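You operate a simulated robot arm through the tools that you are given. There is no shell and no other tool. Be economical: measure what you need, move in short steps, check, and stop when the job is done.

Carry out the task below with a simulated two-armed robot. There is one attempt and no reset: what you move stays moved.

Task
Get the juice tank running: lid shut, dial at 2, pulp stirred.
Fine: strainer out on the cooler end of the bench, switch on; crank till the dark layer is gone; other controls stay.
Where things are to end (x, y in the base frame): steel strainer within 60 mm of [600, -210].

Only the result counts: the job must be done as asked and must still hold three seconds after the hand-in. Knocking over, shifting, dropping, spilling or breaking anything else fails it. Lids that push on must go on centred and level and be pressed home; caps that screw on are set level and turned clockwise until they are tight.

Robot
Two 7-joint arms with two-finger grippers on one trunk, hanging from a carriage that runs on a gantry, over the field with the corners [-2450, -354], [50, -355], [51, 825], [-2449, 826] (x, y) and turns from -6.301 to 5.69 rad about z. Base frame: it is fixed where the carriage stands at the start and does not move with it; the origin is on the floor, on the carriage's upright axis, x ahead of it, y to its left, z up; the surface under the hand at the start is at about z = 800. Lengths are in mm, angles in rad, forces in N, time in s.
The left shoulder is at the start at [0, 236, 1665], the right one opposite. With the tool pointing down near the work surface each hand reaches from about 100 to 540 mm from the robot's upright axis, wherever it stands, measured 20 degrees to its own side. Places, roughly: blue crank [100, -200, 1200]; cooler end of the filling bench [700, -200, 800]; juice tank [0, -400, 1100]; orange tap button [-600, -100, 1100]; orange tap lever [0, -100, 1100]; red capper lever [-1000, -200, 1100]; side tap knob [-500, -100, 1100]; tall cooler dial [1400, -100, 1400]; tall cooler switch [1700, -100, 1400]; tank dial [100, -200, 1000]; tank lid [-200, -300, 1400]; tank switch [100, -200, 900]; white button of the label box [-700, -200, 900]. Payload 3.43 kg a hand.
The tool frame of a hand sits at the grasp point between the pads (the TCP): z along the fingers, y along the line on which they close. The tips reach 30 mm beyond it. Largest opening 104 mm; the body of the gripper starts 57 mm behind the TCP.
Orientation is that of the tool frame in the base frame, as a unit quaternion [x, y, z, w]. With the fingers straight down and closing along the base's y, the tool's x points along the base's -x, its y along +y and its z along -z.

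Tools
- The arms move only by the tool servo_tool. It takes "left_deltas", "right_deltas" or both (then of equal length, played together; a hand with none holds still); each is a list of rows, each a list of 6 numbers: the shift along the tool's x, y, z in mm, then the turn, a rotation vector about the tool's x, y, z in rad. In form: [[tx, ty, tz, rx, ry, rz], ...]. A call has 1 to 8 rows; each row is the pose to reach, as a shift and turn from the pose commanded when the call began, along the tool's axes at that moment. "left_jaw" and "right_jaw" are, for a hand that has rows, the finger opening in mm, from 0 to 104, set as the call begins (left out, the last holds). Rows are played at 5 a second. More than 50 mm and 0.15 rad between two rows, or a gripper value outside its range, and nothing of the call is played. A pose out of reach is approached as far as the arm can. The call stops where the force on the tool passes 40 N (or 10 N more than at its start, if that is more) or the arm is blocked; 0.2 s more then pass. Each finger travels about 45 mm/s and halts on what it meets, pressing with about 31 N; the grip force reading is that of the motor and also rises with nothing between the fingers. The clock runs only during rows and for 0.2 s after the last one: add rows that repeat a pose to give the fingers time. It gives the time, the measured TCP pose, the force on the tool (base axes), the opening and the grip force at its end, in the units of the frame above (readings bear some noise), with the torque about the TCP (base axes, N m) and any sound that the robot's microphone picked up.
- Cameras (640 x 400 px; columns grow to the right, rows downward): "scene" is now at [203.1, -55.3, 1777.4]; the picture's right is [-1.00, -0.07, 0.00], its down [-0.07, 0.93, -0.36] and it looks along [0.03, -0.36, -0.93] (base axes); focal length 214 px, centre (320, 200). "left" rides on the left gripper at [67, -18, -90] in its tool frame; the picture's right is [0.25, 0.97, 0.00], its down [-0.73, 0.19, -0.66] and it looks along [-0.64, 0.17, 0.75] (tool axes); focal length 218 px, centre (320, 200). "right" rides on the right gripper at [67, 18, -90] in its tool frame; the picture's right is [-0.25, 0.97, 0.00], its down [-0.73, -0.19, -0.66] and it looks along [-0.64, -0.17, 0.75] (tool axes); focal length 218 px, centre (320, 200). There is no depth. A picture from a camera that has moved, and an enlarged one, comes with that camera's place and axes in the base frame and with its lens.
- capture(camera): a new picture of that camera. No time passes.
- move_column(by): slides the trunk up (or, below 0, down) by that many mm; the arms and the scene camera ride with it, the base frame stays. It gives what a move gives, with no picture.
- base_move(legs): drives the robot by 1 to 6 legs, each [ahead, left, turn to the left] in mm, mm and rad, along the robot's own axes; the way and the turn of a leg run together, so that a leg with both is an arc; at most 1500 mm and 3.142 rad a leg. The arms and the cameras ride along, it lands a little off, and it stops where it bumps. It keeps to its track: a leg is cut to what the track allows. It gives what a move gives.
- aim_head(pan, tilt): turns the head with the scene camera to pan (to the left, within 1.501 rad either way) and tilt (down, from -0.506 to 1.204), counted from straight ahead of the robot. It gives what a move gives.
- zoom(camera, box): a new picture of the part [left, top, right, bottom] of that camera's present view, enlarged. No time passes.
- finish_job(): hands the job in; it is judged then, once.

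Work in short steps. Places have to be worked out from the pictures, the camera data and where the tool is seen: move nearer, look again, correct. Check each grasp and each placing, and mend what went wrong. You have 120 turns and 88 pictures in all, those below and enlarged ones among them. Open the grippers and draw the arms clear of the work before you hand the job in, unless the task says otherwise; then end with one line.

The tools are called after "Request:" by a JSON object that holds its "fn" and its "kwargs". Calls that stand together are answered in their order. servo_tool: Moves the arms, as the interface text tells. Its arguments: {"type":"object","properties":{"left_deltas":{"type":"array"},"left_jaw":{"type":"number"},"right_deltas":{"type":"array"},"right_jaw":{"type":"number"}},"required":[]} The other tools are called the same way: move_column (by) slides the trunk up or down; base_move (legs) drives the base; aim_head (pan, tilt) turns the head that bears the scene camera; capture (camera) takes a picture; zoom (camera, box) takes an enlarged picture of a part of a camera's view; finish_job () hands the job in.

At the start:

```text
time: 0.0
left_ee_pos: [328.7, -17.6, 999.0]
left_tcp_rot: [0.0, 1.0, 0.0, 0.001]
left_contact_force: [0.1, 0.0, -0.3]
left_moment: [0.01, 0.02, 0.01]
left_gripper_width: 104.0
left_gripper_force: 0.1
right_ee_pos: [308.8, -454.6, 1149.7]
right_tcp_rot: [0.0, 1.0, 0.0, 0.0]
right_contact_force: [1.2, 0.2, 0.4]
right_moment: [-0.01, -0.04, -0.01]
right_gripper_width: 104.0
right_gripper_force: 0.0
trunk travel left (down, up): [-575.0, 65.0]
robot x, y, heading: [0.6, 4.0, 0.0]
head pan, tilt: [-1.499, 1.197]
```

scene: 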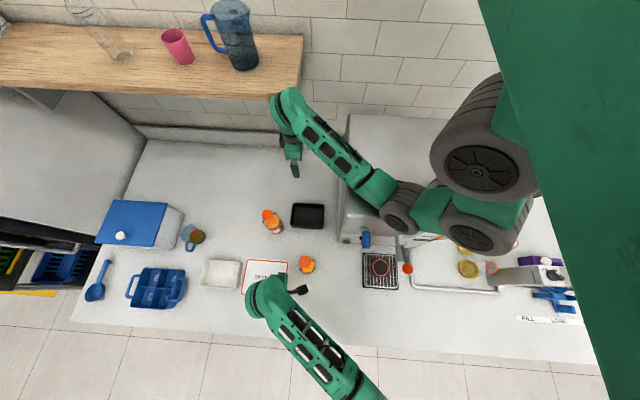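
right: 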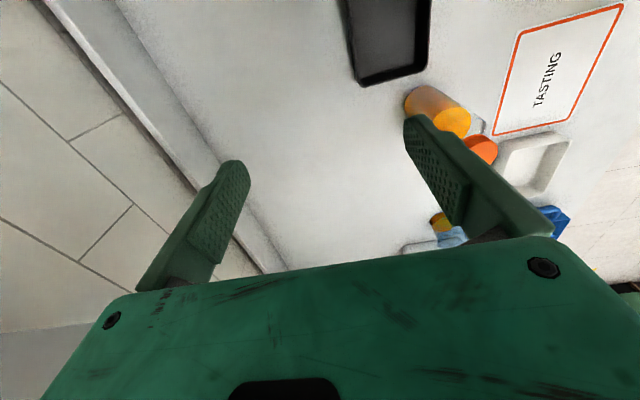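
left: 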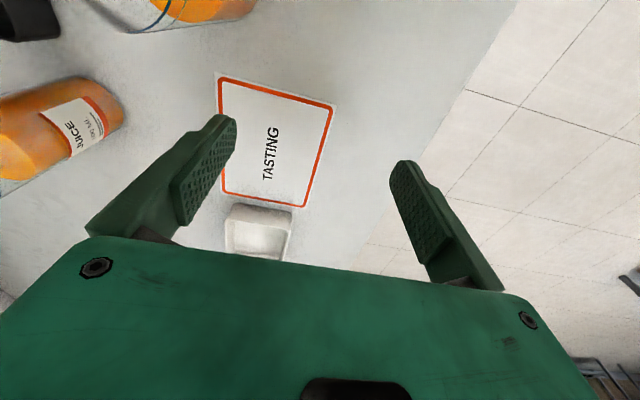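

I start by backing the robot off the bench (+y), away from the tank, so I can then turn to face it safely.

Request:
{"fn": "base_move", "kwargs": {"legs": [[0, 780, 0], [0, 0, -1.5708]]}}

Request:
{"fn": "aim_head", "kwargs": {"pan": 0, "tilt": 0.7}}

Request:
{"fn": "capture", "kwargs": {"camera": "scene"}}

```text
time: 8.0
left_ee_pos: [-16.6, 453.8, 1000.9]
left_tcp_rot: [0.7, 0.714, 0.0, 0.0]
left_contact_force: [-0.2, -0.7, 0.9]
left_moment: [0.0, -0.02, 0.02]
left_gripper_width: 104.2
left_gripper_force: 0.0
right_ee_pos: [-455.9, 464.9, 1149.8]
right_tcp_rot: [0.7, 0.714, 0.0, 0.0]
right_contact_force: [0.5, -0.2, 0.2]
right_moment: [0.05, 0.02, 0.01]
right_gripper_width: 104.2
right_gripper_force: 0.1
trunk travel left (down, up): [-575.0, 65.0]
robot x, y, heading: [-7.4, 783.0, -1.55]
head pan, tilt: [-1.499, 1.197]
```

```text
time: 9.6
left_ee_pos: [-17.0, 453.9, 1000.6]
left_tcp_rot: [0.7, 0.714, 0.0, 0.0]
left_contact_force: [0.5, 1.4, -0.5]
left_moment: [-0.01, -0.05, -0.02]
left_gripper_width: 104.1
left_gripper_force: 0.0
right_ee_pos: [-455.0, 465.2, 1150.9]
right_tcp_rot: [0.7, 0.715, 0.0, -0.001]
right_contact_force: [0.1, 0.5, -0.7]
right_moment: [0.01, -0.03, -0.02]
right_gripper_width: 104.0
right_gripper_force: 0.1
trunk travel left (down, up): [-575.0, 65.0]
robot x, y, heading: [-1.8, 786.2, -1.551]
head pan, tilt: [0.0, 0.7]
```

```text
84 pictures are left
camera scene: at [-2.2, 498.4, 1813.2], right [-1.0, -0.02, 0.0], down [-0.01, 0.64, -0.76], along [0.01, -0.76, -0.64], focal length 214 px, centre (320, 200)
```

scene: 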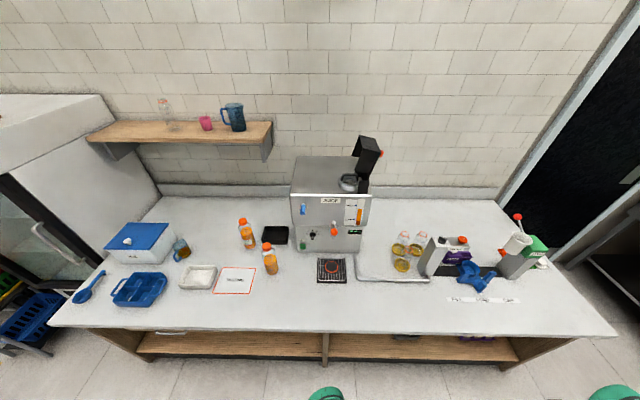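

The whole bench is visible. I zoom in on the tank.

Request:
{"fn": "zoom", "kwargs": {"camera": "scene", "box": [270, 120, 400, 290]}}

Request:
{"fn": "zoom", "kwargs": {"camera": "scene", "box": [60, 190, 300, 320]}}

```text
2.35 times, centred on (335, 205) of scene
camera zoom: at [-2.2, 498.4, 1813.2], right [-1.0, -0.02, 0.0], down [-0.01, 0.64, -0.76], along [0.01, -0.76, -0.64], focal length 505 px, centre (285, 188)
```

zoom: 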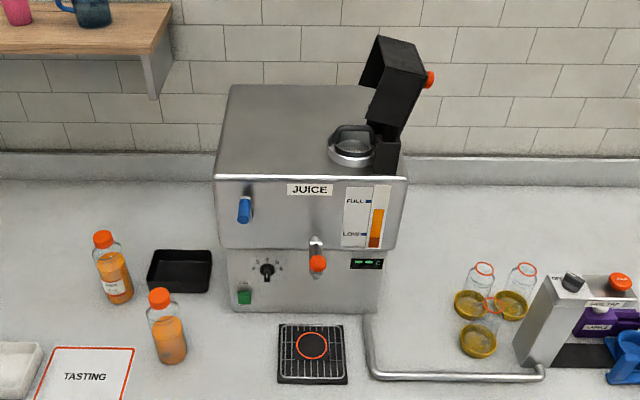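

```text
2.67 times, centred on (180, 255) of scene
camera zoom: at [-2.2, 498.4, 1813.2], right [-1.0, -0.02, 0.0], down [-0.01, 0.64, -0.76], along [0.01, -0.76, -0.64], focal length 572 px, centre (693, 53)
```

zoom: 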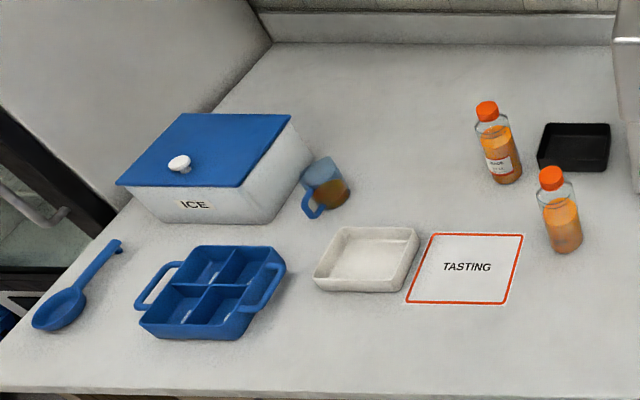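

The strainer sits in the filler hole under the raised lid. I drive closer for triangulation and better views.

Request:
{"fn": "base_move", "kwargs": {"legs": [[330, 0, 0]]}}

Request:
{"fn": "capture", "kwargs": {"camera": "scene"}}

Request:
{"fn": "zoom", "kwargs": {"camera": "scene", "box": [260, 80, 420, 200]}}

Request:
{"fn": "zoom", "kwargs": {"camera": "scene", "box": [260, 180, 420, 280]}}

```text
time: 11.8
left_ee_pos: [-8.0, 123.6, 999.8]
left_tcp_rot: [0.698, 0.716, 0.001, 0.0]
left_contact_force: [0.9, 0.1, -0.6]
left_moment: [-0.01, 0.0, 0.01]
left_gripper_width: 104.1
left_gripper_force: 0.1
right_ee_pos: [-445.7, 133.5, 1150.0]
right_tcp_rot: [0.698, 0.716, 0.0, 0.001]
right_contact_force: [-0.4, 0.2, 0.3]
right_moment: [0.0, -0.01, -0.05]
right_gripper_width: 104.0
right_gripper_force: 0.1
trunk travel left (down, up): [-575.0, 65.0]
robot x, y, heading: [1.6, 454.0, -1.542]
head pan, tilt: [0.0, 0.7]
```

```text
81 pictures are left
camera scene: at [6.5, 168.5, 1813.2], right [-1.0, -0.02, 0.0], down [-0.02, 0.64, -0.77], along [0.02, -0.76, -0.64], focal length 214 px, centre (320, 200)
```

scene: 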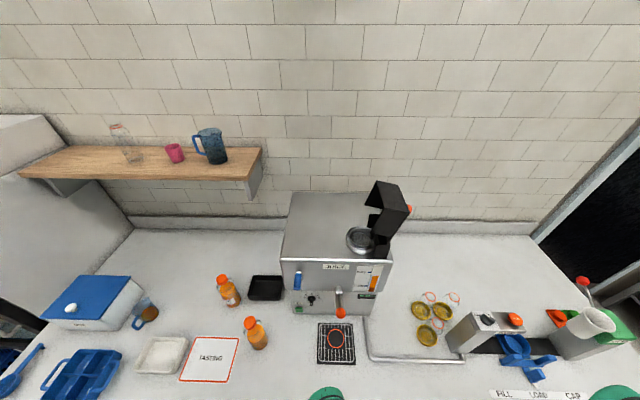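

```text
3.33 times, centred on (340, 140) of scene
camera zoom: at [6.5, 168.5, 1813.2], right [-1.0, -0.02, 0.0], down [-0.02, 0.64, -0.77], along [0.02, -0.76, -0.64], focal length 715 px, centre (253, 400)
```

zoom: 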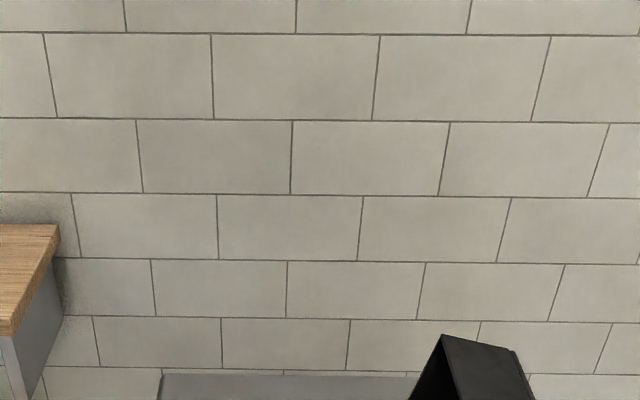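

```text
4.00 times, centred on (340, 230) of scene
camera zoom: at [6.5, 168.5, 1813.2], right [-1.0, -0.02, 0.0], down [-0.02, 0.64, -0.77], along [0.02, -0.76, -0.64], focal length 858 px, centre (240, 80)
```

zoom: 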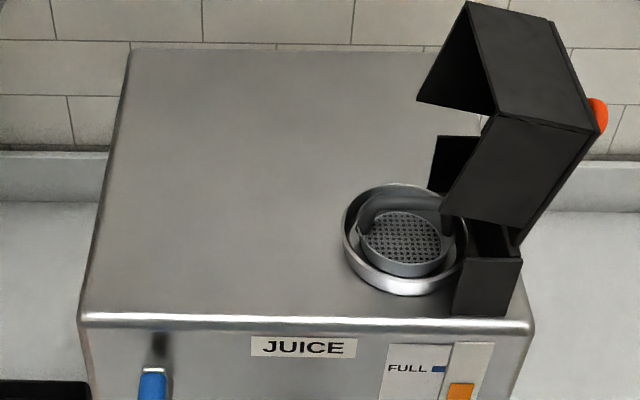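

Tank front-top edge is about y=-231, z=1221, spanning x -218..146; strainer around (-120,-300). I raise both arms before driving closer.

Request:
{"fn": "servo_tool", "kwargs": {"left_deltas": [[0, 0, -50, 0, 0, 0], [0, 0, -100, 0, 0, 0], [0, 30, -150, 0, 0, 0], [0, 60, -200, 0, 0, 0], [0, 90, -250, 0, 0, 0], [0, 120, -250, 0, 0, 0]], "right_deltas": [[0, 0, -50, 0, 0, 0], [0, 0, -100, 0, 0, 0], [0, 40, -130, 0, 0, 0], [0, 80, -160, 0, 0, 0], [0, 120, -190, 0, 0, 0], [0, 160, -220, 0, 0, 0]]}}

Request:
{"fn": "base_move", "kwargs": {"legs": [[180, 0, -0.028]]}}

Request:
{"fn": "capture", "kwargs": {"camera": "right"}}

Request:
{"fn": "capture", "kwargs": {"camera": "scene"}}

```text
refused: row 3 steps farther than a row can; nothing moved
```

```text
time: 13.3
left_ee_pos: [-16.9, -57.0, 1000.0]
left_tcp_rot: [0.71, 0.705, 0.0, 0.001]
left_contact_force: [-0.2, 0.4, -0.1]
left_moment: [0.0, 0.01, -0.03]
left_gripper_width: 104.0
left_gripper_force: 0.1
right_ee_pos: [-454.0, -33.3, 1149.3]
right_tcp_rot: [0.709, 0.705, 0.001, 0.0]
right_contact_force: [0.5, -0.8, 0.0]
right_moment: [0.05, -0.04, 0.01]
right_gripper_width: 104.1
right_gripper_force: 0.1
trunk travel left (down, up): [-575.0, 65.0]
robot x, y, heading: [-1.9, 274.8, -1.578]
head pan, tilt: [0.0, 0.7]
```

```text
78 pictures are left
camera right: at [-436.4, 34.7, 1239.5], right [0.97, -0.26, 0.0], down [-0.2, -0.73, 0.66], along [-0.17, -0.63, -0.75], focal length 218 px, centre (320, 200)
```

right: 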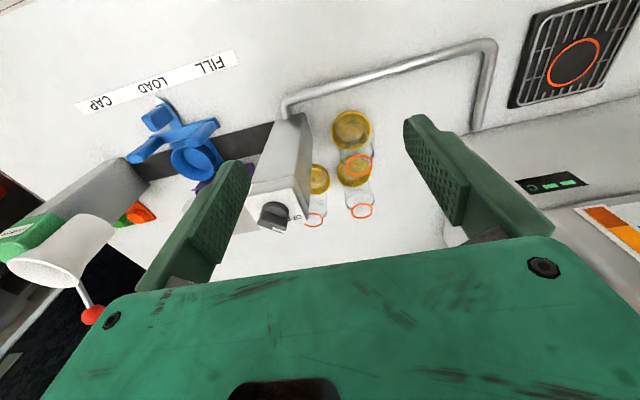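

```text
77 pictures are left
camera scene: at [-0.7, -11.0, 1813.2], right [-1.0, 0.01, 0.0], down [0.0, 0.64, -0.77], along [0.0, -0.77, -0.64], focal length 214 px, centre (320, 200)
```

scene: 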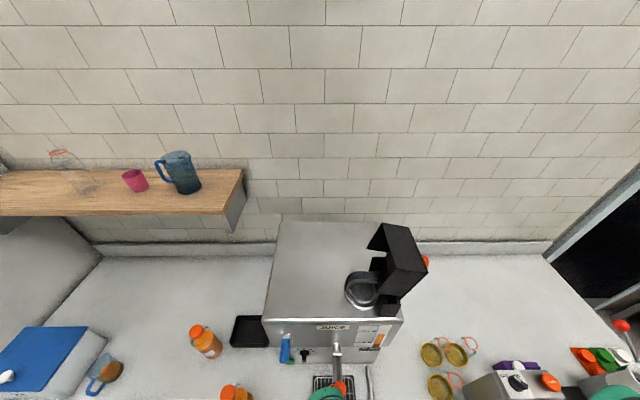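

The drive still happened and is clear. Now raise both arms in permitted step sizes.

Request:
{"fn": "servo_tool", "kwargs": {"left_deltas": [[0, 0, -45, 0, 0, 0], [0, 0, -90, 0, 0, 0], [0, 20, -135, 0, 0, 0], [0, 40, -175, 0, 0, 0], [0, 65, -215, 0, 0, 0], [0, 90, -250, 0, 0, 0], [0, 120, -270, 0, 0, 0], [0, 150, -290, 0, 0, 0]], "right_deltas": [[0, 0, -45, 0, 0, 0], [0, 0, -90, 0, 0, 0], [0, 30, -125, 0, 0, 0], [0, 60, -160, 0, 0, 0], [0, 90, -195, 0, 0, 0], [0, 120, -230, 0, 0, 0], [0, 150, -260, 0, 0, 0], [0, 190, -280, 0, 0, 0]]}}

Request:
{"fn": "servo_tool", "kwargs": {"right_deltas": [[0, 40, 0, 0, 0, 0], [0, 80, 0, 0, 0, 0], [-10, 110, 0, 0, 0, 0], [-30, 135, 0, 0, 0, 0]]}}

Request:
{"fn": "capture", "kwargs": {"camera": "right"}}

Request:
{"fn": "zoom", "kwargs": {"camera": "scene", "box": [250, 210, 450, 335]}}

```text
time: 15.1
left_ee_pos: [135.3, -57.1, 1290.2]
left_tcp_rot: [0.71, 0.704, 0.001, 0.0]
left_contact_force: [0.0, -0.3, -0.3]
left_moment: [0.0, -0.02, 0.04]
left_gripper_width: 104.0
left_gripper_force: 0.0
right_ee_pos: [-288.2, -34.2, 1307.7]
right_tcp_rot: [0.71, 0.704, -0.006, 0.005]
right_contact_force: [0.0, -1.0, 0.1]
right_moment: [0.04, 0.02, -0.01]
right_gripper_width: 104.0
right_gripper_force: 0.1
right hand out of reach, approached as far as the arm can: row 4, 5, 6, 7, 8
trunk travel left (down, up): [-575.0, 65.0]
robot x, y, heading: [1.6, 272.5, -1.578]
head pan, tilt: [0.0, 0.7]
```

```text
time: 16.1
left_ee_pos: [133.5, -57.6, 1290.4]
left_tcp_rot: [0.709, 0.705, 0.0, 0.0]
left_contact_force: [0.7, -0.7, -1.2]
left_moment: [0.0, -0.02, 0.01]
left_gripper_width: 103.9
left_gripper_force: 0.1
right_ee_pos: [-148.3, -64.0, 1300.2]
right_tcp_rot: [0.709, 0.705, -0.001, 0.002]
right_contact_force: [-0.6, 0.1, -0.4]
right_moment: [0.0, 0.0, 0.02]
right_gripper_width: 103.8
right_gripper_force: 0.0
right hand out of reach, approached as far as the arm can: row 1, 2, 3, 4
trunk travel left (down, up): [-575.0, 65.0]
robot x, y, heading: [5.5, 275.4, -1.579]
head pan, tilt: [0.0, 0.7]
```

```text
76 pictures are left
camera right: at [-131.1, 3.7, 1389.7], right [0.97, -0.26, 0.0], down [-0.2, -0.73, 0.66], along [-0.17, -0.64, -0.75], focal length 218 px, centre (320, 200)
```

right: 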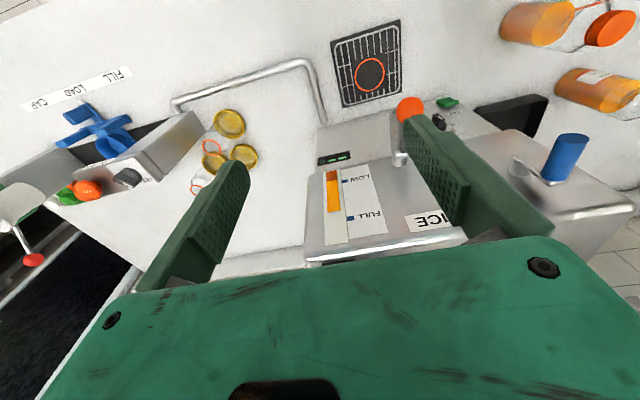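

```text
3.20 times, centred on (350, 272) of scene
camera zoom: at [-0.7, -11.0, 1813.2], right [-1.0, 0.01, 0.0], down [0.0, 0.64, -0.76], along [0.0, -0.76, -0.64], focal length 686 px, centre (224, -32)
```

zoom: 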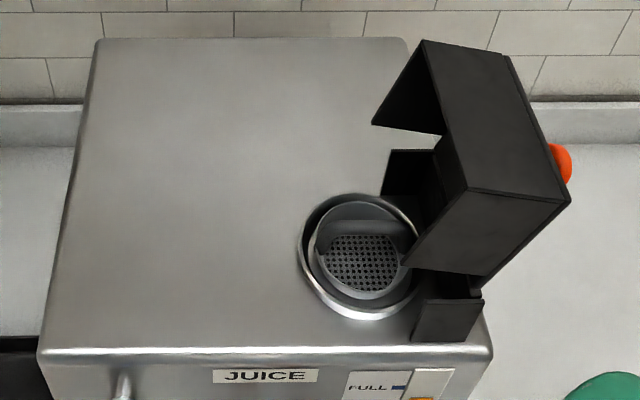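

The strainer has an arched handle. Zoom in further on it.

Request:
{"fn": "move_column", "kwargs": {"by": 65}}

Request:
{"fn": "zoom", "kwargs": {"camera": "scene", "box": [325, 270, 405, 340]}}

```text
time: 17.2
left_ee_pos: [133.2, -57.9, 1355.0]
left_tcp_rot: [0.709, 0.705, 0.001, 0.0]
left_contact_force: [0.0, -0.1, 0.8]
left_moment: [0.02, 0.01, 0.05]
left_gripper_width: 104.0
left_gripper_force: 0.0
right_ee_pos: [-149.7, -63.2, 1364.7]
right_tcp_rot: [0.71, 0.705, -0.001, 0.002]
right_contact_force: [-0.1, 0.4, 0.1]
right_moment: [0.03, 0.0, 0.01]
right_gripper_width: 104.2
right_gripper_force: 0.0
trunk travel left (down, up): [-640.0, 0.0]
robot x, y, heading: [-0.3, 271.8, -1.573]
head pan, tilt: [0.0, 0.7]
```

```text
5.71 times, centred on (365, 305) of scene
camera zoom: at [-0.7, -11.0, 1878.1], right [-1.0, 0.01, 0.0], down [0.0, 0.64, -0.76], along [0.0, -0.76, -0.64], focal length 1226 px, centre (63, -400)
```

zoom: 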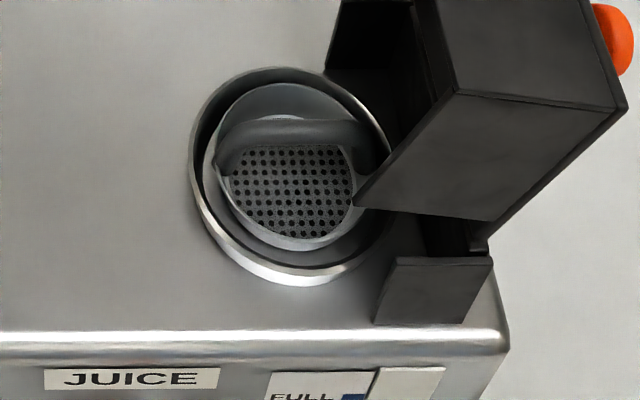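

The handle bar runs along x at about (-119,-311,1275); the open lid overhangs to x≈-125 at z≈1348, so I must approach tilted from the left with fingers closing along y. Drive closer and rotate the right hand.

Request:
{"fn": "base_move", "kwargs": {"legs": [[110, 0, 0]]}}

Request:
{"fn": "servo_tool", "kwargs": {"right_deltas": [[0, 0, 0, 0, 0, 0.15], [0, 10, 0, 0, 0, 0.3], [0, 20, 0, 0, 0, 0.45], [0, 30, 0, 0, 0, 0.6], [0, 40, 0, 0, 0, 0.75], [0, 50, 0, 0, 0, 0.9], [0, 60, 0, 0, 0, 1.05], [0, 70, 0, 0, 0, 1.2]]}}

```text
time: 18.4
left_ee_pos: [133.8, -168.5, 1353.9]
left_tcp_rot: [0.709, 0.705, 0.0, 0.0]
left_contact_force: [-0.2, -0.3, -0.8]
left_moment: [0.0, -0.05, -0.02]
left_gripper_width: 104.1
left_gripper_force: 0.1
right_ee_pos: [-149.6, -174.0, 1364.7]
right_tcp_rot: [0.71, 0.705, 0.0, 0.002]
right_contact_force: [-0.6, 0.8, 0.4]
right_moment: [0.01, -0.01, 0.01]
right_gripper_width: 103.8
right_gripper_force: 0.0
trunk travel left (down, up): [-640.0, 0.0]
robot x, y, heading: [-0.3, 165.4, -1.579]
head pan, tilt: [0.0, 0.7]
```

```text
time: 19.9
left_ee_pos: [133.7, -168.0, 1355.7]
left_tcp_rot: [0.709, 0.705, 0.0, 0.0]
left_contact_force: [0.4, -0.3, 0.3]
left_moment: [0.0, 0.03, -0.03]
left_gripper_width: 104.0
left_gripper_force: 0.1
right_ee_pos: [-152.1, -187.9, 1364.0]
right_tcp_rot: [0.951, 0.308, 0.017, 0.001]
right_contact_force: [6.9, 3.8, 1.3]
right_moment: [0.01, -0.06, 0.44]
right_gripper_width: 103.7
right_gripper_force: 0.1
right hand out of reach, approached as far as the arm can: row 6, 7
trunk travel left (down, up): [-640.0, 0.0]
robot x, y, heading: [3.1, 165.6, -1.569]
head pan, tilt: [0.0, 0.7]
stopped in row 7 (right hand): the force on the tool passed its limit at 64 N (the readings are from after the stop); the commanded pose is now the measured one
```

A contact stopped the hand, probably against the lid's front. Look at once.

Request:
{"fn": "capture", "kwargs": {"camera": "scene"}}

Request:
{"fn": "capture", "kwargs": {"camera": "right"}}

```text
73 pictures are left
camera scene: at [-1.0, -120.6, 1878.1], right [-1.0, 0.01, 0.0], down [0.0, 0.64, -0.76], along [0.0, -0.76, -0.64], focal length 214 px, centre (320, 200)
```

scene: 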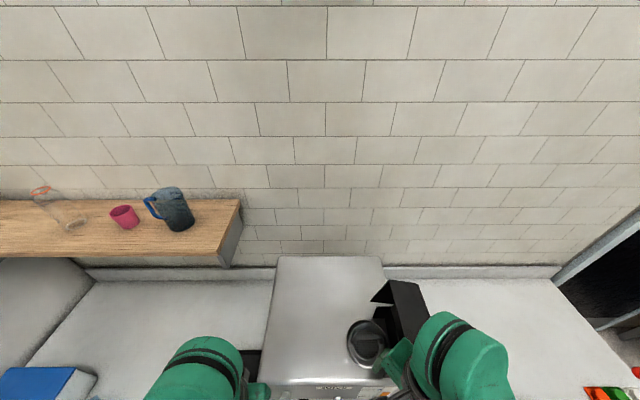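

```text
72 pictures are left
camera right: at [-90.4, -163.9, 1456.1], right [0.36, -0.93, 0.0], down [-0.72, -0.28, 0.63], along [-0.59, -0.23, -0.78], focal length 218 px, centre (320, 200)
```

right: 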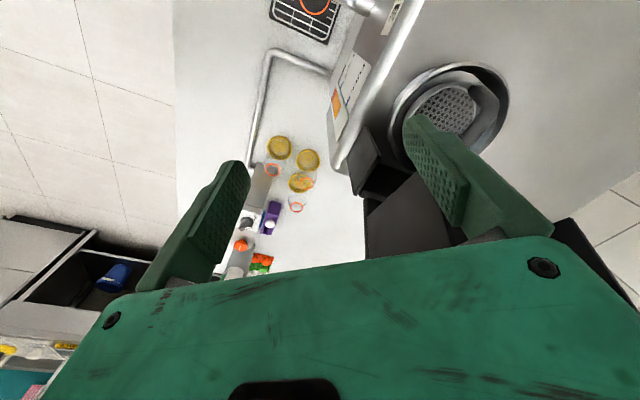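

The finger/body touched the lid's front. Back off in +y, then shift to +x and finish the rotation away from the lid.

Request:
{"fn": "servo_tool", "kwargs": {"right_deltas": [[23, -32, 0, 0, 0, 0], [47, -65, 0, 0, 0, 0], [79, -42, 0, 0, 0, 0], [112, -18, 0, 0, 0, 0], [112, -18, 0, 0, 0, 0.15], [112, -18, 0, 0, 0, 0.3], [112, -18, 0, 0, 0, 0.45], [112, -18, 0, 0, 0, 0.6]]}}

Request:
{"fn": "capture", "kwargs": {"camera": "right"}}

Request:
{"fn": "zoom", "kwargs": {"camera": "scene", "box": [240, 240, 480, 400]}}

```text
time: 21.7
left_ee_pos: [133.9, -166.4, 1356.6]
left_tcp_rot: [0.709, 0.705, 0.001, 0.001]
left_contact_force: [-0.3, -0.9, 0.4]
left_moment: [-0.05, 0.02, 0.02]
left_gripper_width: 103.8
left_gripper_force: 0.0
right_ee_pos: [-339.7, -129.4, 1366.0]
right_tcp_rot: [0.999, 0.028, 0.015, 0.005]
right_contact_force: [-0.5, 0.0, 0.7]
right_moment: [0.0, 0.02, 0.01]
right_gripper_width: 104.0
right_gripper_force: 0.1
right hand out of reach, approached as far as the arm can: row 1, 2, 3, 4, 5, 6, 7, 8
trunk travel left (down, up): [-640.0, 0.0]
robot x, y, heading: [1.1, 159.6, -1.576]
head pan, tilt: [0.0, 0.7]
```

```text
71 pictures are left
camera right: at [-274.6, -141.7, 1458.5], right [-0.2, -0.98, 0.0], down [-0.76, 0.15, 0.63], along [-0.62, 0.12, -0.77], focal length 218 px, centre (320, 200)
```

right: 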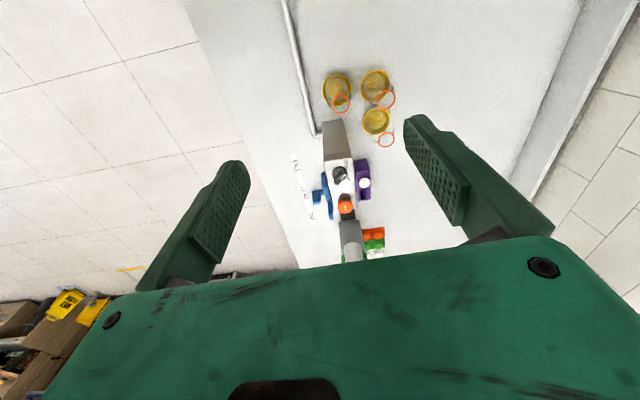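

```text
2.50 times, centred on (360, 320) of scene
camera zoom: at [-1.2, -120.9, 1878.2], right [-1.0, 0.01, 0.0], down [0.0, 0.64, -0.76], along [0.0, -0.76, -0.64], focal length 536 px, centre (220, -100)
```

zoom: 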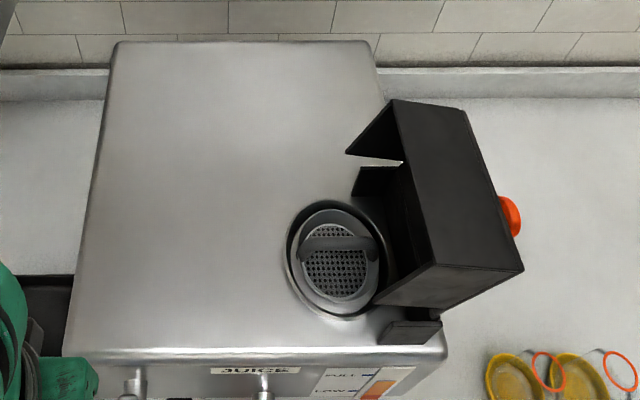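

The hand was too close to the shoulder (folded arm), not too far. Back the base off and shift to +x so the arm is more extended.

Request:
{"fn": "base_move", "kwargs": {"legs": [[-170, 45, 0]]}}

Request:
{"fn": "servo_tool", "kwargs": {"right_deltas": [[45, 0, 0, 0, 0, 0], [90, 0, 0, 0, 0, 0], [135, 0, 0, 0, 0, 0], [180, 0, 0, 0, 0, 0], [225, 0, 0, 0, 0, 0]]}}

```text
time: 23.2
left_ee_pos: [177.3, 4.1, 1356.0]
left_tcp_rot: [0.709, 0.705, 0.001, -0.001]
left_contact_force: [-0.5, -0.6, 0.8]
left_moment: [0.0, 0.01, -0.03]
left_gripper_width: 104.0
left_gripper_force: 0.2
right_ee_pos: [-294.2, 41.1, 1367.9]
right_tcp_rot: [0.999, 0.031, 0.015, 0.005]
right_contact_force: [0.4, 0.6, -1.1]
right_moment: [0.05, 0.01, 0.05]
right_gripper_width: 104.0
right_gripper_force: 0.2
trunk travel left (down, up): [-640.0, 0.0]
robot x, y, heading: [45.8, 335.0, -1.575]
head pan, tilt: [0.0, 0.7]
```

```text
time: 24.4
left_ee_pos: [177.3, 3.6, 1356.5]
left_tcp_rot: [0.709, 0.705, 0.0, 0.001]
left_contact_force: [0.0, -0.5, -0.6]
left_moment: [0.0, 0.02, 0.02]
left_gripper_width: 103.9
left_gripper_force: 0.1
right_ee_pos: [-283.5, 67.8, 1346.8]
right_tcp_rot: [0.999, 0.032, 0.015, 0.006]
right_contact_force: [0.2, 0.9, 0.2]
right_moment: [0.01, 0.03, 0.01]
right_gripper_width: 103.9
right_gripper_force: 0.0
right hand out of reach, approached as far as the arm can: row 1, 2, 3, 4, 5
trunk travel left (down, up): [-640.0, 0.0]
robot x, y, heading: [48.5, 335.3, -1.573]
head pan, tilt: [0.0, 0.7]
```

Now extend the hand forward (-y), where the arm has more room.

Request:
{"fn": "servo_tool", "kwargs": {"right_deltas": [[0, 45, 0, 0, 0, 0], [0, 90, 0, 0, 0, 0], [0, 130, 0, 0, 0, 0], [0, 170, 0, 0, 0, 0], [0, 170, 0, 0, 0, 0]]}}

```text
time: 25.6
left_ee_pos: [178.6, 3.7, 1356.1]
left_tcp_rot: [0.709, 0.706, 0.0, 0.0]
left_contact_force: [0.6, 0.1, 0.0]
left_moment: [0.05, 0.01, -0.01]
left_gripper_width: 104.1
left_gripper_force: 0.0
right_ee_pos: [-337.6, -81.5, 1351.5]
right_tcp_rot: [0.999, 0.034, 0.015, 0.005]
right_contact_force: [0.1, -0.2, 1.0]
right_moment: [-0.04, -0.01, 0.0]
right_gripper_width: 103.6
right_gripper_force: 0.1
right hand out of reach, approached as far as the arm can: row 1, 2, 3, 4, 5
trunk travel left (down, up): [-640.0, 0.0]
robot x, y, heading: [46.7, 334.1, -1.574]
head pan, tilt: [0.0, 0.7]
```

Orientation B isn't reachable for the right arm there. I'll use the left arm instead, from a robot position farther right; first put the right hand's command back to a reachable pose.

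Request:
{"fn": "servo_tool", "kwargs": {"right_deltas": [[-45, -34, 0, 0, 0, 0], [-80, -68, 0, 0, 0, 0], [-115, -102, 0, 0, 0, 0], [-150, -136, 0, 0, 0, 0], [-188, -160, 0, 0, 0, 0], [-225, -170, 0, 0, 0, 0], [-255, -150, 0, 0, 0, 0]]}}

Request:
{"fn": "base_move", "kwargs": {"legs": [[30, -290, 0]]}}

Request:
{"fn": "servo_tool", "kwargs": {"left_deltas": [[0, 10, 0, 0, 0, -0.15], [0, 20, 0, 0, 0, -0.3], [0, 30, 0, 0, 0, -0.45], [0, 40, 0, 0, 0, -0.6], [0, 50, 0, 0, 0, -0.75], [0, 60, 0, 0, 0, -0.9], [0, 70, 0, 0, 0, -1.05], [0, 80, 0, 0, 0, -1.2]]}}

```text
refused: row 1 steps farther than a row can; nothing moved
```

```text
time: 27.6
left_ee_pos: [-115.0, -23.4, 1355.1]
left_tcp_rot: [0.709, 0.705, 0.0, 0.0]
left_contact_force: [0.4, -1.0, -0.9]
left_moment: [-0.01, 0.01, -0.01]
left_gripper_width: 103.9
left_gripper_force: 0.1
right_ee_pos: [-630.3, -109.2, 1350.3]
right_tcp_rot: [0.999, 0.034, 0.016, 0.005]
right_contact_force: [-0.4, 0.2, -0.6]
right_moment: [-0.04, 0.01, 0.02]
right_gripper_width: 103.9
right_gripper_force: 0.0
trunk travel left (down, up): [-640.0, 0.0]
robot x, y, heading: [-248.3, 307.4, -1.579]
head pan, tilt: [0.0, 0.7]
```

```text
time: 29.4
left_ee_pos: [-34.0, -24.5, 1354.4]
left_tcp_rot: [0.187, 0.982, 0.001, -0.001]
left_contact_force: [1.1, -0.5, 0.2]
left_moment: [0.01, 0.01, 0.01]
left_gripper_width: 104.0
left_gripper_force: 0.1
right_ee_pos: [-630.4, -108.4, 1349.8]
right_tcp_rot: [0.999, 0.033, 0.015, 0.005]
right_contact_force: [-0.5, 0.8, -0.2]
right_moment: [-0.02, -0.05, 0.03]
right_gripper_width: 103.9
right_gripper_force: 0.1
trunk travel left (down, up): [-640.0, 0.0]
robot x, y, heading: [-242.6, 306.2, -1.577]
head pan, tilt: [0.0, 0.7]
```

The left arm reaches this yaw. Finish the yaw, then tilt while moving forward, still in front of and left of the lid.

Request:
{"fn": "servo_tool", "kwargs": {"left_deltas": [[0, 0, 0, 0, 0, -0.13], [0, 0, 0, 0, 0, -0.26], [0, 0, 0, 0, 0, -0.377]]}}

Request:
{"fn": "servo_tool", "kwargs": {"left_deltas": [[-10, -40, 0, 0, 0.15, 0], [-20, -80, 0, 0, 0.3, 0], [-30, -120, 0, 0, 0.45, 0], [-30, -160, 0, 0, 0.6, 0], [-30, -190, 0, 0, 0.7, 0]]}}

Request:
{"fn": "capture", "kwargs": {"camera": "left"}}

Request:
{"fn": "capture", "kwargs": {"camera": "scene"}}

```text
time: 30.2
left_ee_pos: [-34.1, -25.6, 1356.1]
left_tcp_rot: [-0.001, 1.0, 0.0, 0.0]
left_contact_force: [-0.3, 0.4, 0.2]
left_moment: [0.0, 0.0, -0.01]
left_gripper_width: 104.0
left_gripper_force: 0.1
right_ee_pos: [-629.9, -107.8, 1351.4]
right_tcp_rot: [0.999, 0.034, 0.015, 0.004]
right_contact_force: [-0.9, 0.3, -1.0]
right_moment: [0.01, 0.02, -0.04]
right_gripper_width: 104.0
right_gripper_force: 0.1
trunk travel left (down, up): [-640.0, 0.0]
robot x, y, heading: [-246.9, 307.8, -1.571]
head pan, tilt: [0.0, 0.7]
```

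```text
time: 31.4
left_ee_pos: [-6.2, -214.5, 1358.1]
left_tcp_rot: [0.001, 0.939, -0.001, -0.344]
left_contact_force: [0.2, 0.1, 0.8]
left_moment: [-0.04, 0.02, 0.01]
left_gripper_width: 104.2
left_gripper_force: 0.0
right_ee_pos: [-630.8, -107.5, 1351.2]
right_tcp_rot: [0.999, 0.034, 0.015, 0.005]
right_contact_force: [-0.8, 0.1, 0.3]
right_moment: [-0.03, 0.02, -0.01]
right_gripper_width: 104.0
right_gripper_force: 0.1
trunk travel left (down, up): [-640.0, 0.0]
robot x, y, heading: [-246.1, 305.1, -1.574]
head pan, tilt: [0.0, 0.7]
```

```text
69 pictures are left
camera left: at [1.8, -230.8, 1470.4], right [-0.19, 0.97, 0.16], down [0.98, 0.19, 0.03], along [0.0, 0.16, -0.99], focal length 218 px, centre (320, 200)
```

left: 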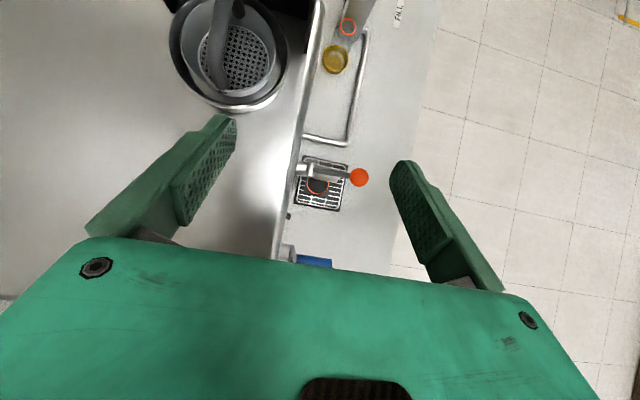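

```text
68 pictures are left
camera scene: at [-249.0, 22.3, 1878.3], right [-1.0, 0.01, 0.0], down [0.0, 0.64, -0.76], along [0.0, -0.76, -0.64], focal length 214 px, centre (320, 200)
```

scene: 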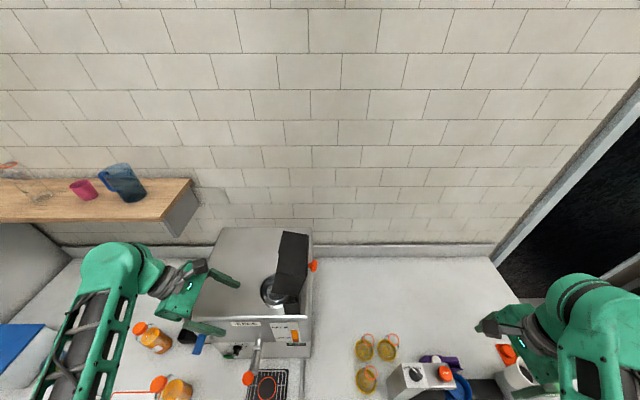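

Clear view: handle bar along x around y≈-305, near z≈1275. Move to a pre-grasp in line with the tilted approach.

Request:
{"fn": "servo_tool", "kwargs": {"left_deltas": [[9, -31, 15, 0, 0, 0], [18, -62, 30, 0, 0, 0], [27, -92, 52, 0, 0, 0], [27, -92, 52, 0, 0, 0]]}}

Request:
{"fn": "capture", "kwargs": {"camera": "left"}}

Request:
{"fn": "zoom", "kwargs": {"camera": "scene", "box": [190, 220, 350, 340]}}

```text
time: 32.4
left_ee_pos: [-58.3, -306.6, 1334.4]
left_tcp_rot: [0.0, 0.939, 0.0, -0.343]
left_contact_force: [0.2, 0.8, -1.2]
left_moment: [-0.01, 0.01, 0.01]
left_gripper_width: 103.9
left_gripper_force: 0.0
right_ee_pos: [-630.2, -108.1, 1350.6]
right_tcp_rot: [0.999, 0.034, 0.015, 0.005]
right_contact_force: [-0.5, -0.2, 1.0]
right_moment: [-0.03, 0.01, -0.04]
right_gripper_width: 103.8
right_gripper_force: 0.1
trunk travel left (down, up): [-640.0, 0.0]
robot x, y, heading: [-246.1, 305.3, -1.578]
head pan, tilt: [0.0, 0.7]
```

```text
67 pictures are left
camera left: at [-50.8, -324.0, 1447.8], right [-0.19, 0.97, 0.16], down [0.98, 0.19, 0.03], along [0.0, 0.17, -0.99], focal length 218 px, centre (320, 200)
```

left: 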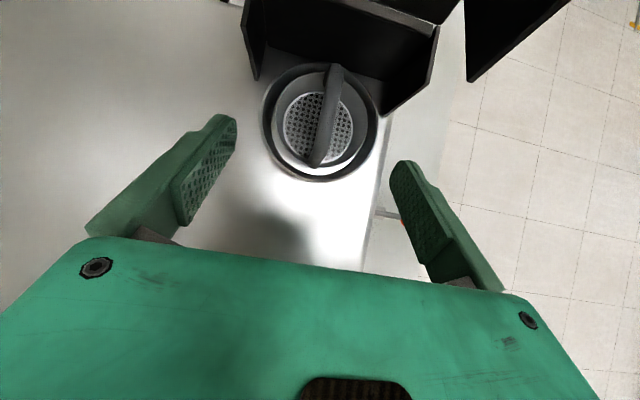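

```text
3.33 times, centred on (270, 280) of scene
camera zoom: at [-249.0, 22.3, 1878.2], right [-1.0, 0.01, 0.0], down [0.0, 0.64, -0.77], along [0.0, -0.77, -0.64], focal length 715 px, centre (487, -67)
```

zoom: 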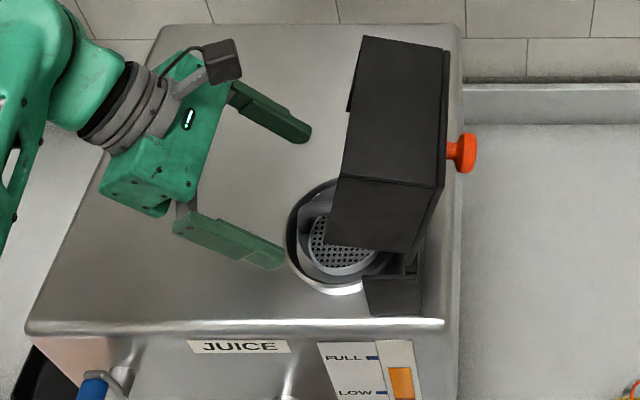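

Bar is at y≈-302, x from -85 to -150. Narrow the jaw and advance along the tool axis to the bar.

Request:
{"fn": "servo_tool", "kwargs": {"left_deltas": [[0, 4, 0, 0, 0, 0], [0, 4, 0, 0, 0, 0], [0, 4, 0, 0, 0, 0], [0, 4, 0, 0, 0, 0], [2, 4, 25, 0, 0, 0], [3, 4, 50, 0, 0, 0], [3, 4, 65, 0, 0, 0], [3, 4, 72, 0, 0, 0]], "left_jaw": 50}}

Request:
{"fn": "capture", "kwargs": {"camera": "left"}}

Request:
{"fn": "zoom", "kwargs": {"camera": "scene", "box": [230, 250, 320, 320]}}

```text
time: 34.2
left_ee_pos: [-107.4, -302.3, 1279.2]
left_tcp_rot: [0.0, 0.939, 0.001, -0.343]
left_contact_force: [0.2, 0.7, 0.8]
left_moment: [0.04, 0.01, 0.02]
left_gripper_width: 47.3
left_gripper_force: 0.1
right_ee_pos: [-630.8, -107.5, 1351.1]
right_tcp_rot: [0.999, 0.033, 0.014, 0.004]
right_contact_force: [-0.1, -0.2, -0.4]
right_moment: [0.04, -0.01, -0.01]
right_gripper_width: 104.2
right_gripper_force: 0.1
trunk travel left (down, up): [-640.0, 0.0]
robot x, y, heading: [-246.3, 307.6, -1.576]
head pan, tilt: [0.0, 0.7]
```

```text
65 pictures are left
camera left: at [-100.3, -319.4, 1392.2], right [-0.19, 0.97, 0.17], down [0.98, 0.19, 0.03], along [0.0, 0.17, -0.99], focal length 218 px, centre (320, 200)
```

left: 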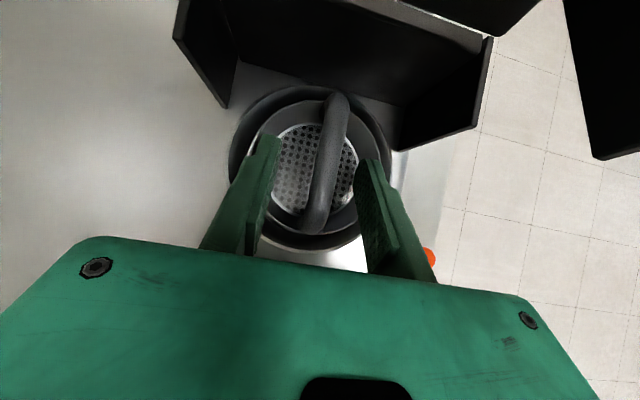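

```text
5.71 times, centred on (275, 285) of scene
camera zoom: at [-249.1, 22.4, 1878.0], right [-1.0, 0.01, 0.0], down [0.0, 0.64, -0.76], along [0.0, -0.76, -0.64], focal length 1226 px, centre (577, -286)
```

zoom: 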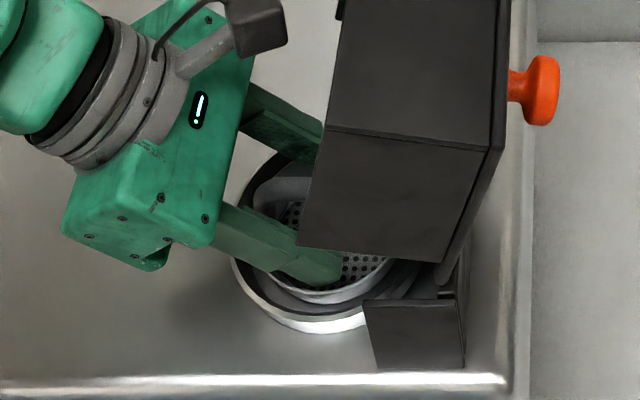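

The bar lies between the fingers. Close and see whether it catches.

Request:
{"fn": "servo_tool", "kwargs": {"left_deltas": [[0, 0, 4, 0, 0, 0], [0, 0, 4, 0, 0, 0], [0, 0, 4, 0, 0, 0], [0, 0, 4, 0, 0, 0], [0, 0, 4, 0, 0, 0], [0, 0, 4, 0, 0, 0]], "left_jaw": 0}}

Request:
{"fn": "capture", "kwargs": {"camera": "left"}}

```text
time: 35.6
left_ee_pos: [-111.0, -303.8, 1277.0]
left_tcp_rot: [0.0, 0.939, 0.0, -0.343]
left_contact_force: [-0.7, -0.5, -0.7]
left_moment: [0.0, 0.01, 0.0]
left_gripper_width: 10.9
left_gripper_force: 30.2
right_ee_pos: [-631.1, -108.8, 1351.7]
right_tcp_rot: [0.999, 0.033, 0.015, 0.005]
right_contact_force: [-0.2, 0.1, -0.6]
right_moment: [0.0, 0.01, 0.01]
right_gripper_width: 104.0
right_gripper_force: 0.0
trunk travel left (down, up): [-640.0, 0.0]
robot x, y, heading: [-247.9, 308.9, -1.571]
head pan, tilt: [0.0, 0.7]
```

```text
63 pictures are left
camera left: at [-103.0, -319.8, 1390.5], right [-0.19, 0.97, 0.16], down [0.98, 0.19, 0.03], along [0.0, 0.17, -0.99], focal length 218 px, centre (320, 200)
```

left: 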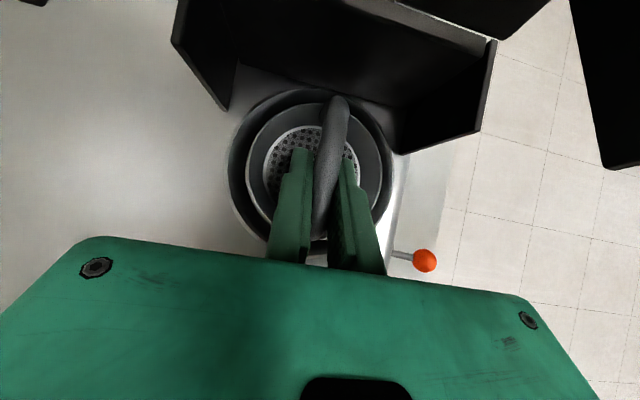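

Gripped (10.9 mm). Lift straight up 40 mm.

Request:
{"fn": "servo_tool", "kwargs": {"left_deltas": [[6.4, 0, -7.6, 0, 0, 0], [12.9, 0, -15.3, 0, 0, 0], [19.3, 0, -23, 0, 0, 0], [25.8, 0, -30.6, 0, 0, 0]]}}

Request:
{"fn": "capture", "kwargs": {"camera": "left"}}

Request:
{"fn": "zoom", "kwargs": {"camera": "scene", "box": [230, 240, 320, 310]}}

```text
time: 36.6
left_ee_pos: [-108.9, -302.9, 1315.6]
left_tcp_rot: [0.0, 0.939, 0.0, -0.343]
left_contact_force: [-0.8, -0.5, -0.5]
left_moment: [0.01, 0.02, 0.0]
left_gripper_width: 10.6
left_gripper_force: 31.1
right_ee_pos: [-630.4, -107.2, 1352.0]
right_tcp_rot: [0.999, 0.035, 0.015, 0.004]
right_contact_force: [0.4, 0.1, 0.2]
right_moment: [0.0, 0.0, 0.01]
right_gripper_width: 104.1
right_gripper_force: 0.2
trunk travel left (down, up): [-640.0, 0.0]
robot x, y, heading: [-246.5, 306.9, -1.582]
head pan, tilt: [0.0, 0.7]
```

```text
62 pictures are left
camera left: at [-102.1, -318.2, 1429.7], right [-0.19, 0.97, 0.16], down [0.98, 0.19, 0.03], along [0.0, 0.17, -0.99], focal length 218 px, centre (320, 200)
```

left: 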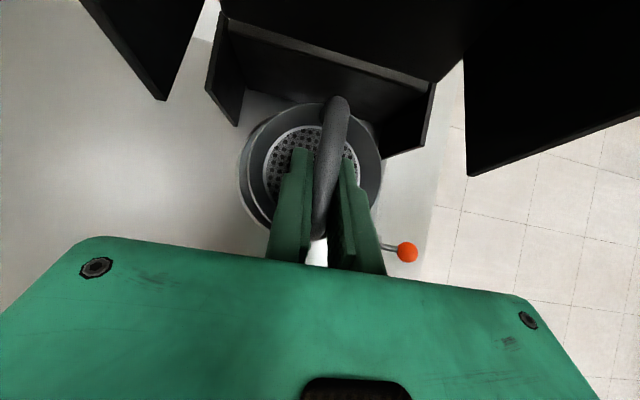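

```text
5.71 times, centred on (275, 275) of scene
camera zoom: at [-249.0, 22.3, 1878.2], right [-1.0, 0.01, 0.0], down [0.0, 0.64, -0.76], along [0.0, -0.76, -0.64], focal length 1226 px, centre (577, -229)
```

zoom: 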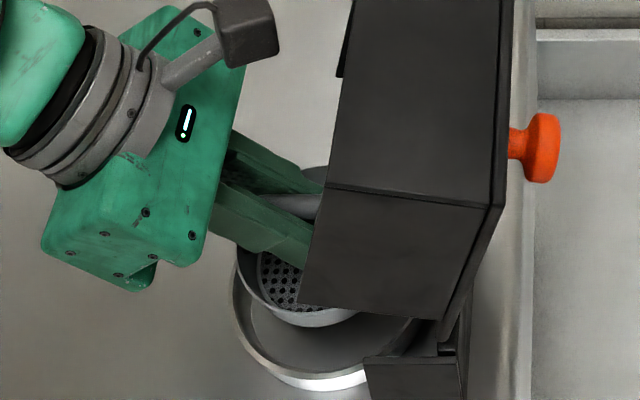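

Strainer is up out of the hole. Move it diagonally up and to +x, clear of the lid.

Request:
{"fn": "servo_tool", "kwargs": {"left_deltas": [[2.6, 0, -10.9, 0, 0, 0], [-5.6, 0, -24.4, 0, 0, 0], [-22.2, 0, -51.3, 0, 0, 0], [-32.2, 0, -85.9, 0, 0, 0], [-45.5, 0, -116.7, 0, 0, 0]]}}

Request:
{"fn": "capture", "kwargs": {"camera": "scene"}}

```text
time: 37.8
left_ee_pos: [0.0, -301.2, 1377.0]
left_tcp_rot: [0.0, 0.939, 0.0, -0.343]
left_contact_force: [-0.4, 0.9, -0.5]
left_moment: [0.02, 0.01, 0.0]
left_gripper_width: 10.9
left_gripper_force: 31.1
right_ee_pos: [-630.0, -109.5, 1350.7]
right_tcp_rot: [0.999, 0.034, 0.016, 0.005]
right_contact_force: [0.4, -0.4, -0.3]
right_moment: [0.02, 0.0, -0.02]
right_gripper_width: 103.9
right_gripper_force: 0.1
trunk travel left (down, up): [-640.0, 0.0]
robot x, y, heading: [-243.9, 306.9, -1.577]
head pan, tilt: [0.0, 0.7]
```

```text
60 pictures are left
camera scene: at [-249.0, 22.3, 1878.2], right [-1.0, 0.01, 0.0], down [0.0, 0.64, -0.76], along [0.0, -0.76, -0.64], focal length 214 px, centre (320, 200)
```

scene: 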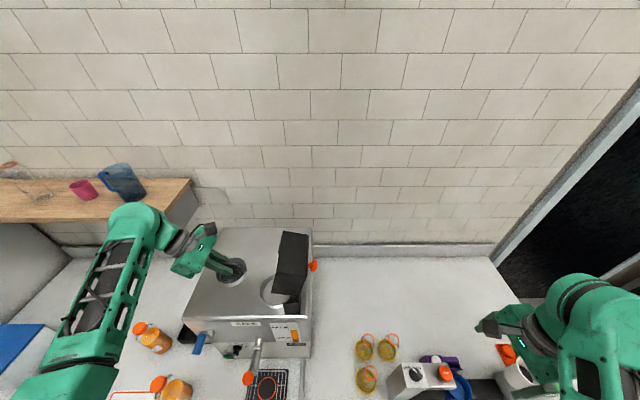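

Strainer is clear. Retract the right hand, then back away and traverse to x≈50 holding the strainer.

Request:
{"fn": "servo_tool", "kwargs": {"right_deltas": [[-40, -20, 0, 0, 0, 0], [-80, -40, 0, 0, 0, 0], [-120, -60, 0, 0, 0, 0], [-160, -80, 0, 0, 0, 0], [-200, -100, 0, 0, 0, 0], [-240, -120, 0, 0, 0, 0], [-260, -160, 0, 0, 0, 0]]}}

Request:
{"fn": "base_move", "kwargs": {"legs": [[-330, 0, 0], [0, 295, 0]]}}

Request:
{"fn": "capture", "kwargs": {"camera": "scene"}}

```text
time: 39.4
left_ee_pos: [-0.7, -301.0, 1376.7]
left_tcp_rot: [0.0, 0.939, 0.0, -0.343]
left_contact_force: [0.4, -0.2, -0.9]
left_moment: [0.0, -0.04, -0.06]
left_gripper_width: 11.1
left_gripper_force: 31.0
right_ee_pos: [-903.6, 32.6, 1340.0]
right_tcp_rot: [0.999, 0.034, 0.014, 0.005]
right_contact_force: [0.4, -0.2, 0.1]
right_moment: [0.01, -0.03, 0.01]
right_gripper_width: 104.0
right_gripper_force: 0.1
trunk travel left (down, up): [-640.0, 0.0]
robot x, y, heading: [-244.4, 306.1, -1.575]
head pan, tilt: [0.0, 0.7]
```

```text
time: 43.2
left_ee_pos: [296.5, 28.7, 1376.8]
left_tcp_rot: [0.0, 0.939, -0.001, -0.343]
left_contact_force: [0.2, 0.5, -0.7]
left_moment: [-0.01, -0.01, 0.01]
left_gripper_width: 10.8
left_gripper_force: 31.2
right_ee_pos: [-605.6, 361.0, 1339.5]
right_tcp_rot: [0.999, 0.035, 0.015, 0.004]
right_contact_force: [-0.4, 0.6, -0.4]
right_moment: [-0.01, -0.01, 0.01]
right_gripper_width: 104.2
right_gripper_force: 0.1
trunk travel left (down, up): [-640.0, 0.0]
robot x, y, heading: [53.6, 636.8, -1.569]
head pan, tilt: [0.0, 0.7]
```

```text
59 pictures are left
camera scene: at [48.0, 352.0, 1878.2], right [-1.0, 0.0, 0.0], down [0.0, 0.64, -0.76], along [0.0, -0.76, -0.64], focal length 214 px, centre (320, 200)
```

scene: 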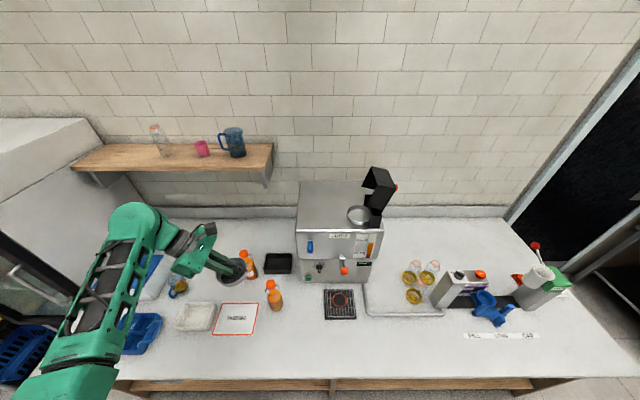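

Bring the right hand inward so that, when lowered, it hangs over free space between tank and label box.

Request:
{"fn": "servo_tool", "kwargs": {"right_deltas": [[45, 0, 0, 0, 0, 0], [90, 0, 0, 0, 0, 0], [135, 0, 0, 0, 0, 0], [180, 0, 0, 0, 0, 0], [225, 0, 0, 0, 0, 0], [260, 0, 0, 0, 0, 0]]}}

Request:
{"fn": "servo_tool", "kwargs": {"left_deltas": [[-38, 0, -32, 0, 0, 0], [-72, 0, -61, 0, 0, 0], [-107, 0, -90, 0, 0, 0], [-141, 0, -119, 0, 0, 0], [-168, 0, -141, 0, 0, 0]]}}

```text
time: 44.6
left_ee_pos: [297.6, 29.2, 1376.6]
left_tcp_rot: [-0.001, 0.939, 0.0, -0.344]
left_contact_force: [0.8, -0.9, -0.8]
left_moment: [0.02, -0.02, 0.02]
left_gripper_width: 11.0
left_gripper_force: 31.1
right_ee_pos: [-347.5, 378.0, 1346.3]
right_tcp_rot: [0.999, 0.035, 0.015, 0.005]
right_contact_force: [-0.3, 0.3, 0.2]
right_moment: [0.04, 0.02, 0.02]
right_gripper_width: 103.9
right_gripper_force: 0.1
trunk travel left (down, up): [-640.0, 0.0]
robot x, y, heading: [50.8, 634.2, -1.571]
head pan, tilt: [0.0, 0.7]
```

```text
time: 45.8
left_ee_pos: [513.4, 43.4, 1369.6]
left_tcp_rot: [-0.001, 0.939, 0.003, -0.345]
left_contact_force: [-1.9, 0.0, -0.8]
left_moment: [-0.01, -0.04, 0.02]
left_gripper_width: 11.0
left_gripper_force: 30.5
left hand out of reach, approached as far as the arm can: row 5
right_ee_pos: [-350.4, 380.3, 1347.7]
right_tcp_rot: [0.999, 0.034, 0.014, 0.003]
right_contact_force: [-0.4, 0.4, 0.8]
right_moment: [-0.07, -0.06, -0.01]
right_gripper_width: 104.2
right_gripper_force: 0.1
trunk travel left (down, up): [-640.0, 0.0]
robot x, y, heading: [50.3, 636.9, -1.578]
head pan, tilt: [0.0, 0.7]
```

At arm's limit so far ahead; retract the hand toward the robot in y, where it can extend further sideways.

Request:
{"fn": "servo_tool", "kwargs": {"left_deltas": [[0, 50, 0, 0, 0, 0], [0, 100, 0, 0, 0, 0], [0, 150, 0, 0, 0, 0], [0, 200, 0, 0, 0, 0], [0, 220, 0, 0, 0, 0], [-20, 220, -17, 0, 0, 0], [-42, 220, -35, 0, 0, 0]]}}

```text
time: 47.4
left_ee_pos: [538.4, 234.1, 1318.9]
left_tcp_rot: [-0.003, 0.941, -0.007, -0.338]
left_contact_force: [-0.4, 0.4, -0.5]
left_moment: [0.0, -0.03, -0.01]
left_gripper_width: 10.9
left_gripper_force: 31.1
left hand out of reach, approached as far as the arm can: row 3, 4, 5, 6, 7
right_ee_pos: [-348.3, 378.2, 1347.4]
right_tcp_rot: [0.999, 0.035, 0.015, 0.005]
right_contact_force: [0.4, 0.4, 0.0]
right_moment: [0.03, -0.06, -0.02]
right_gripper_width: 103.9
right_gripper_force: 0.1
trunk travel left (down, up): [-640.0, 0.0]
robot x, y, heading: [53.1, 634.4, -1.574]
head pan, tilt: [0.0, 0.7]
```

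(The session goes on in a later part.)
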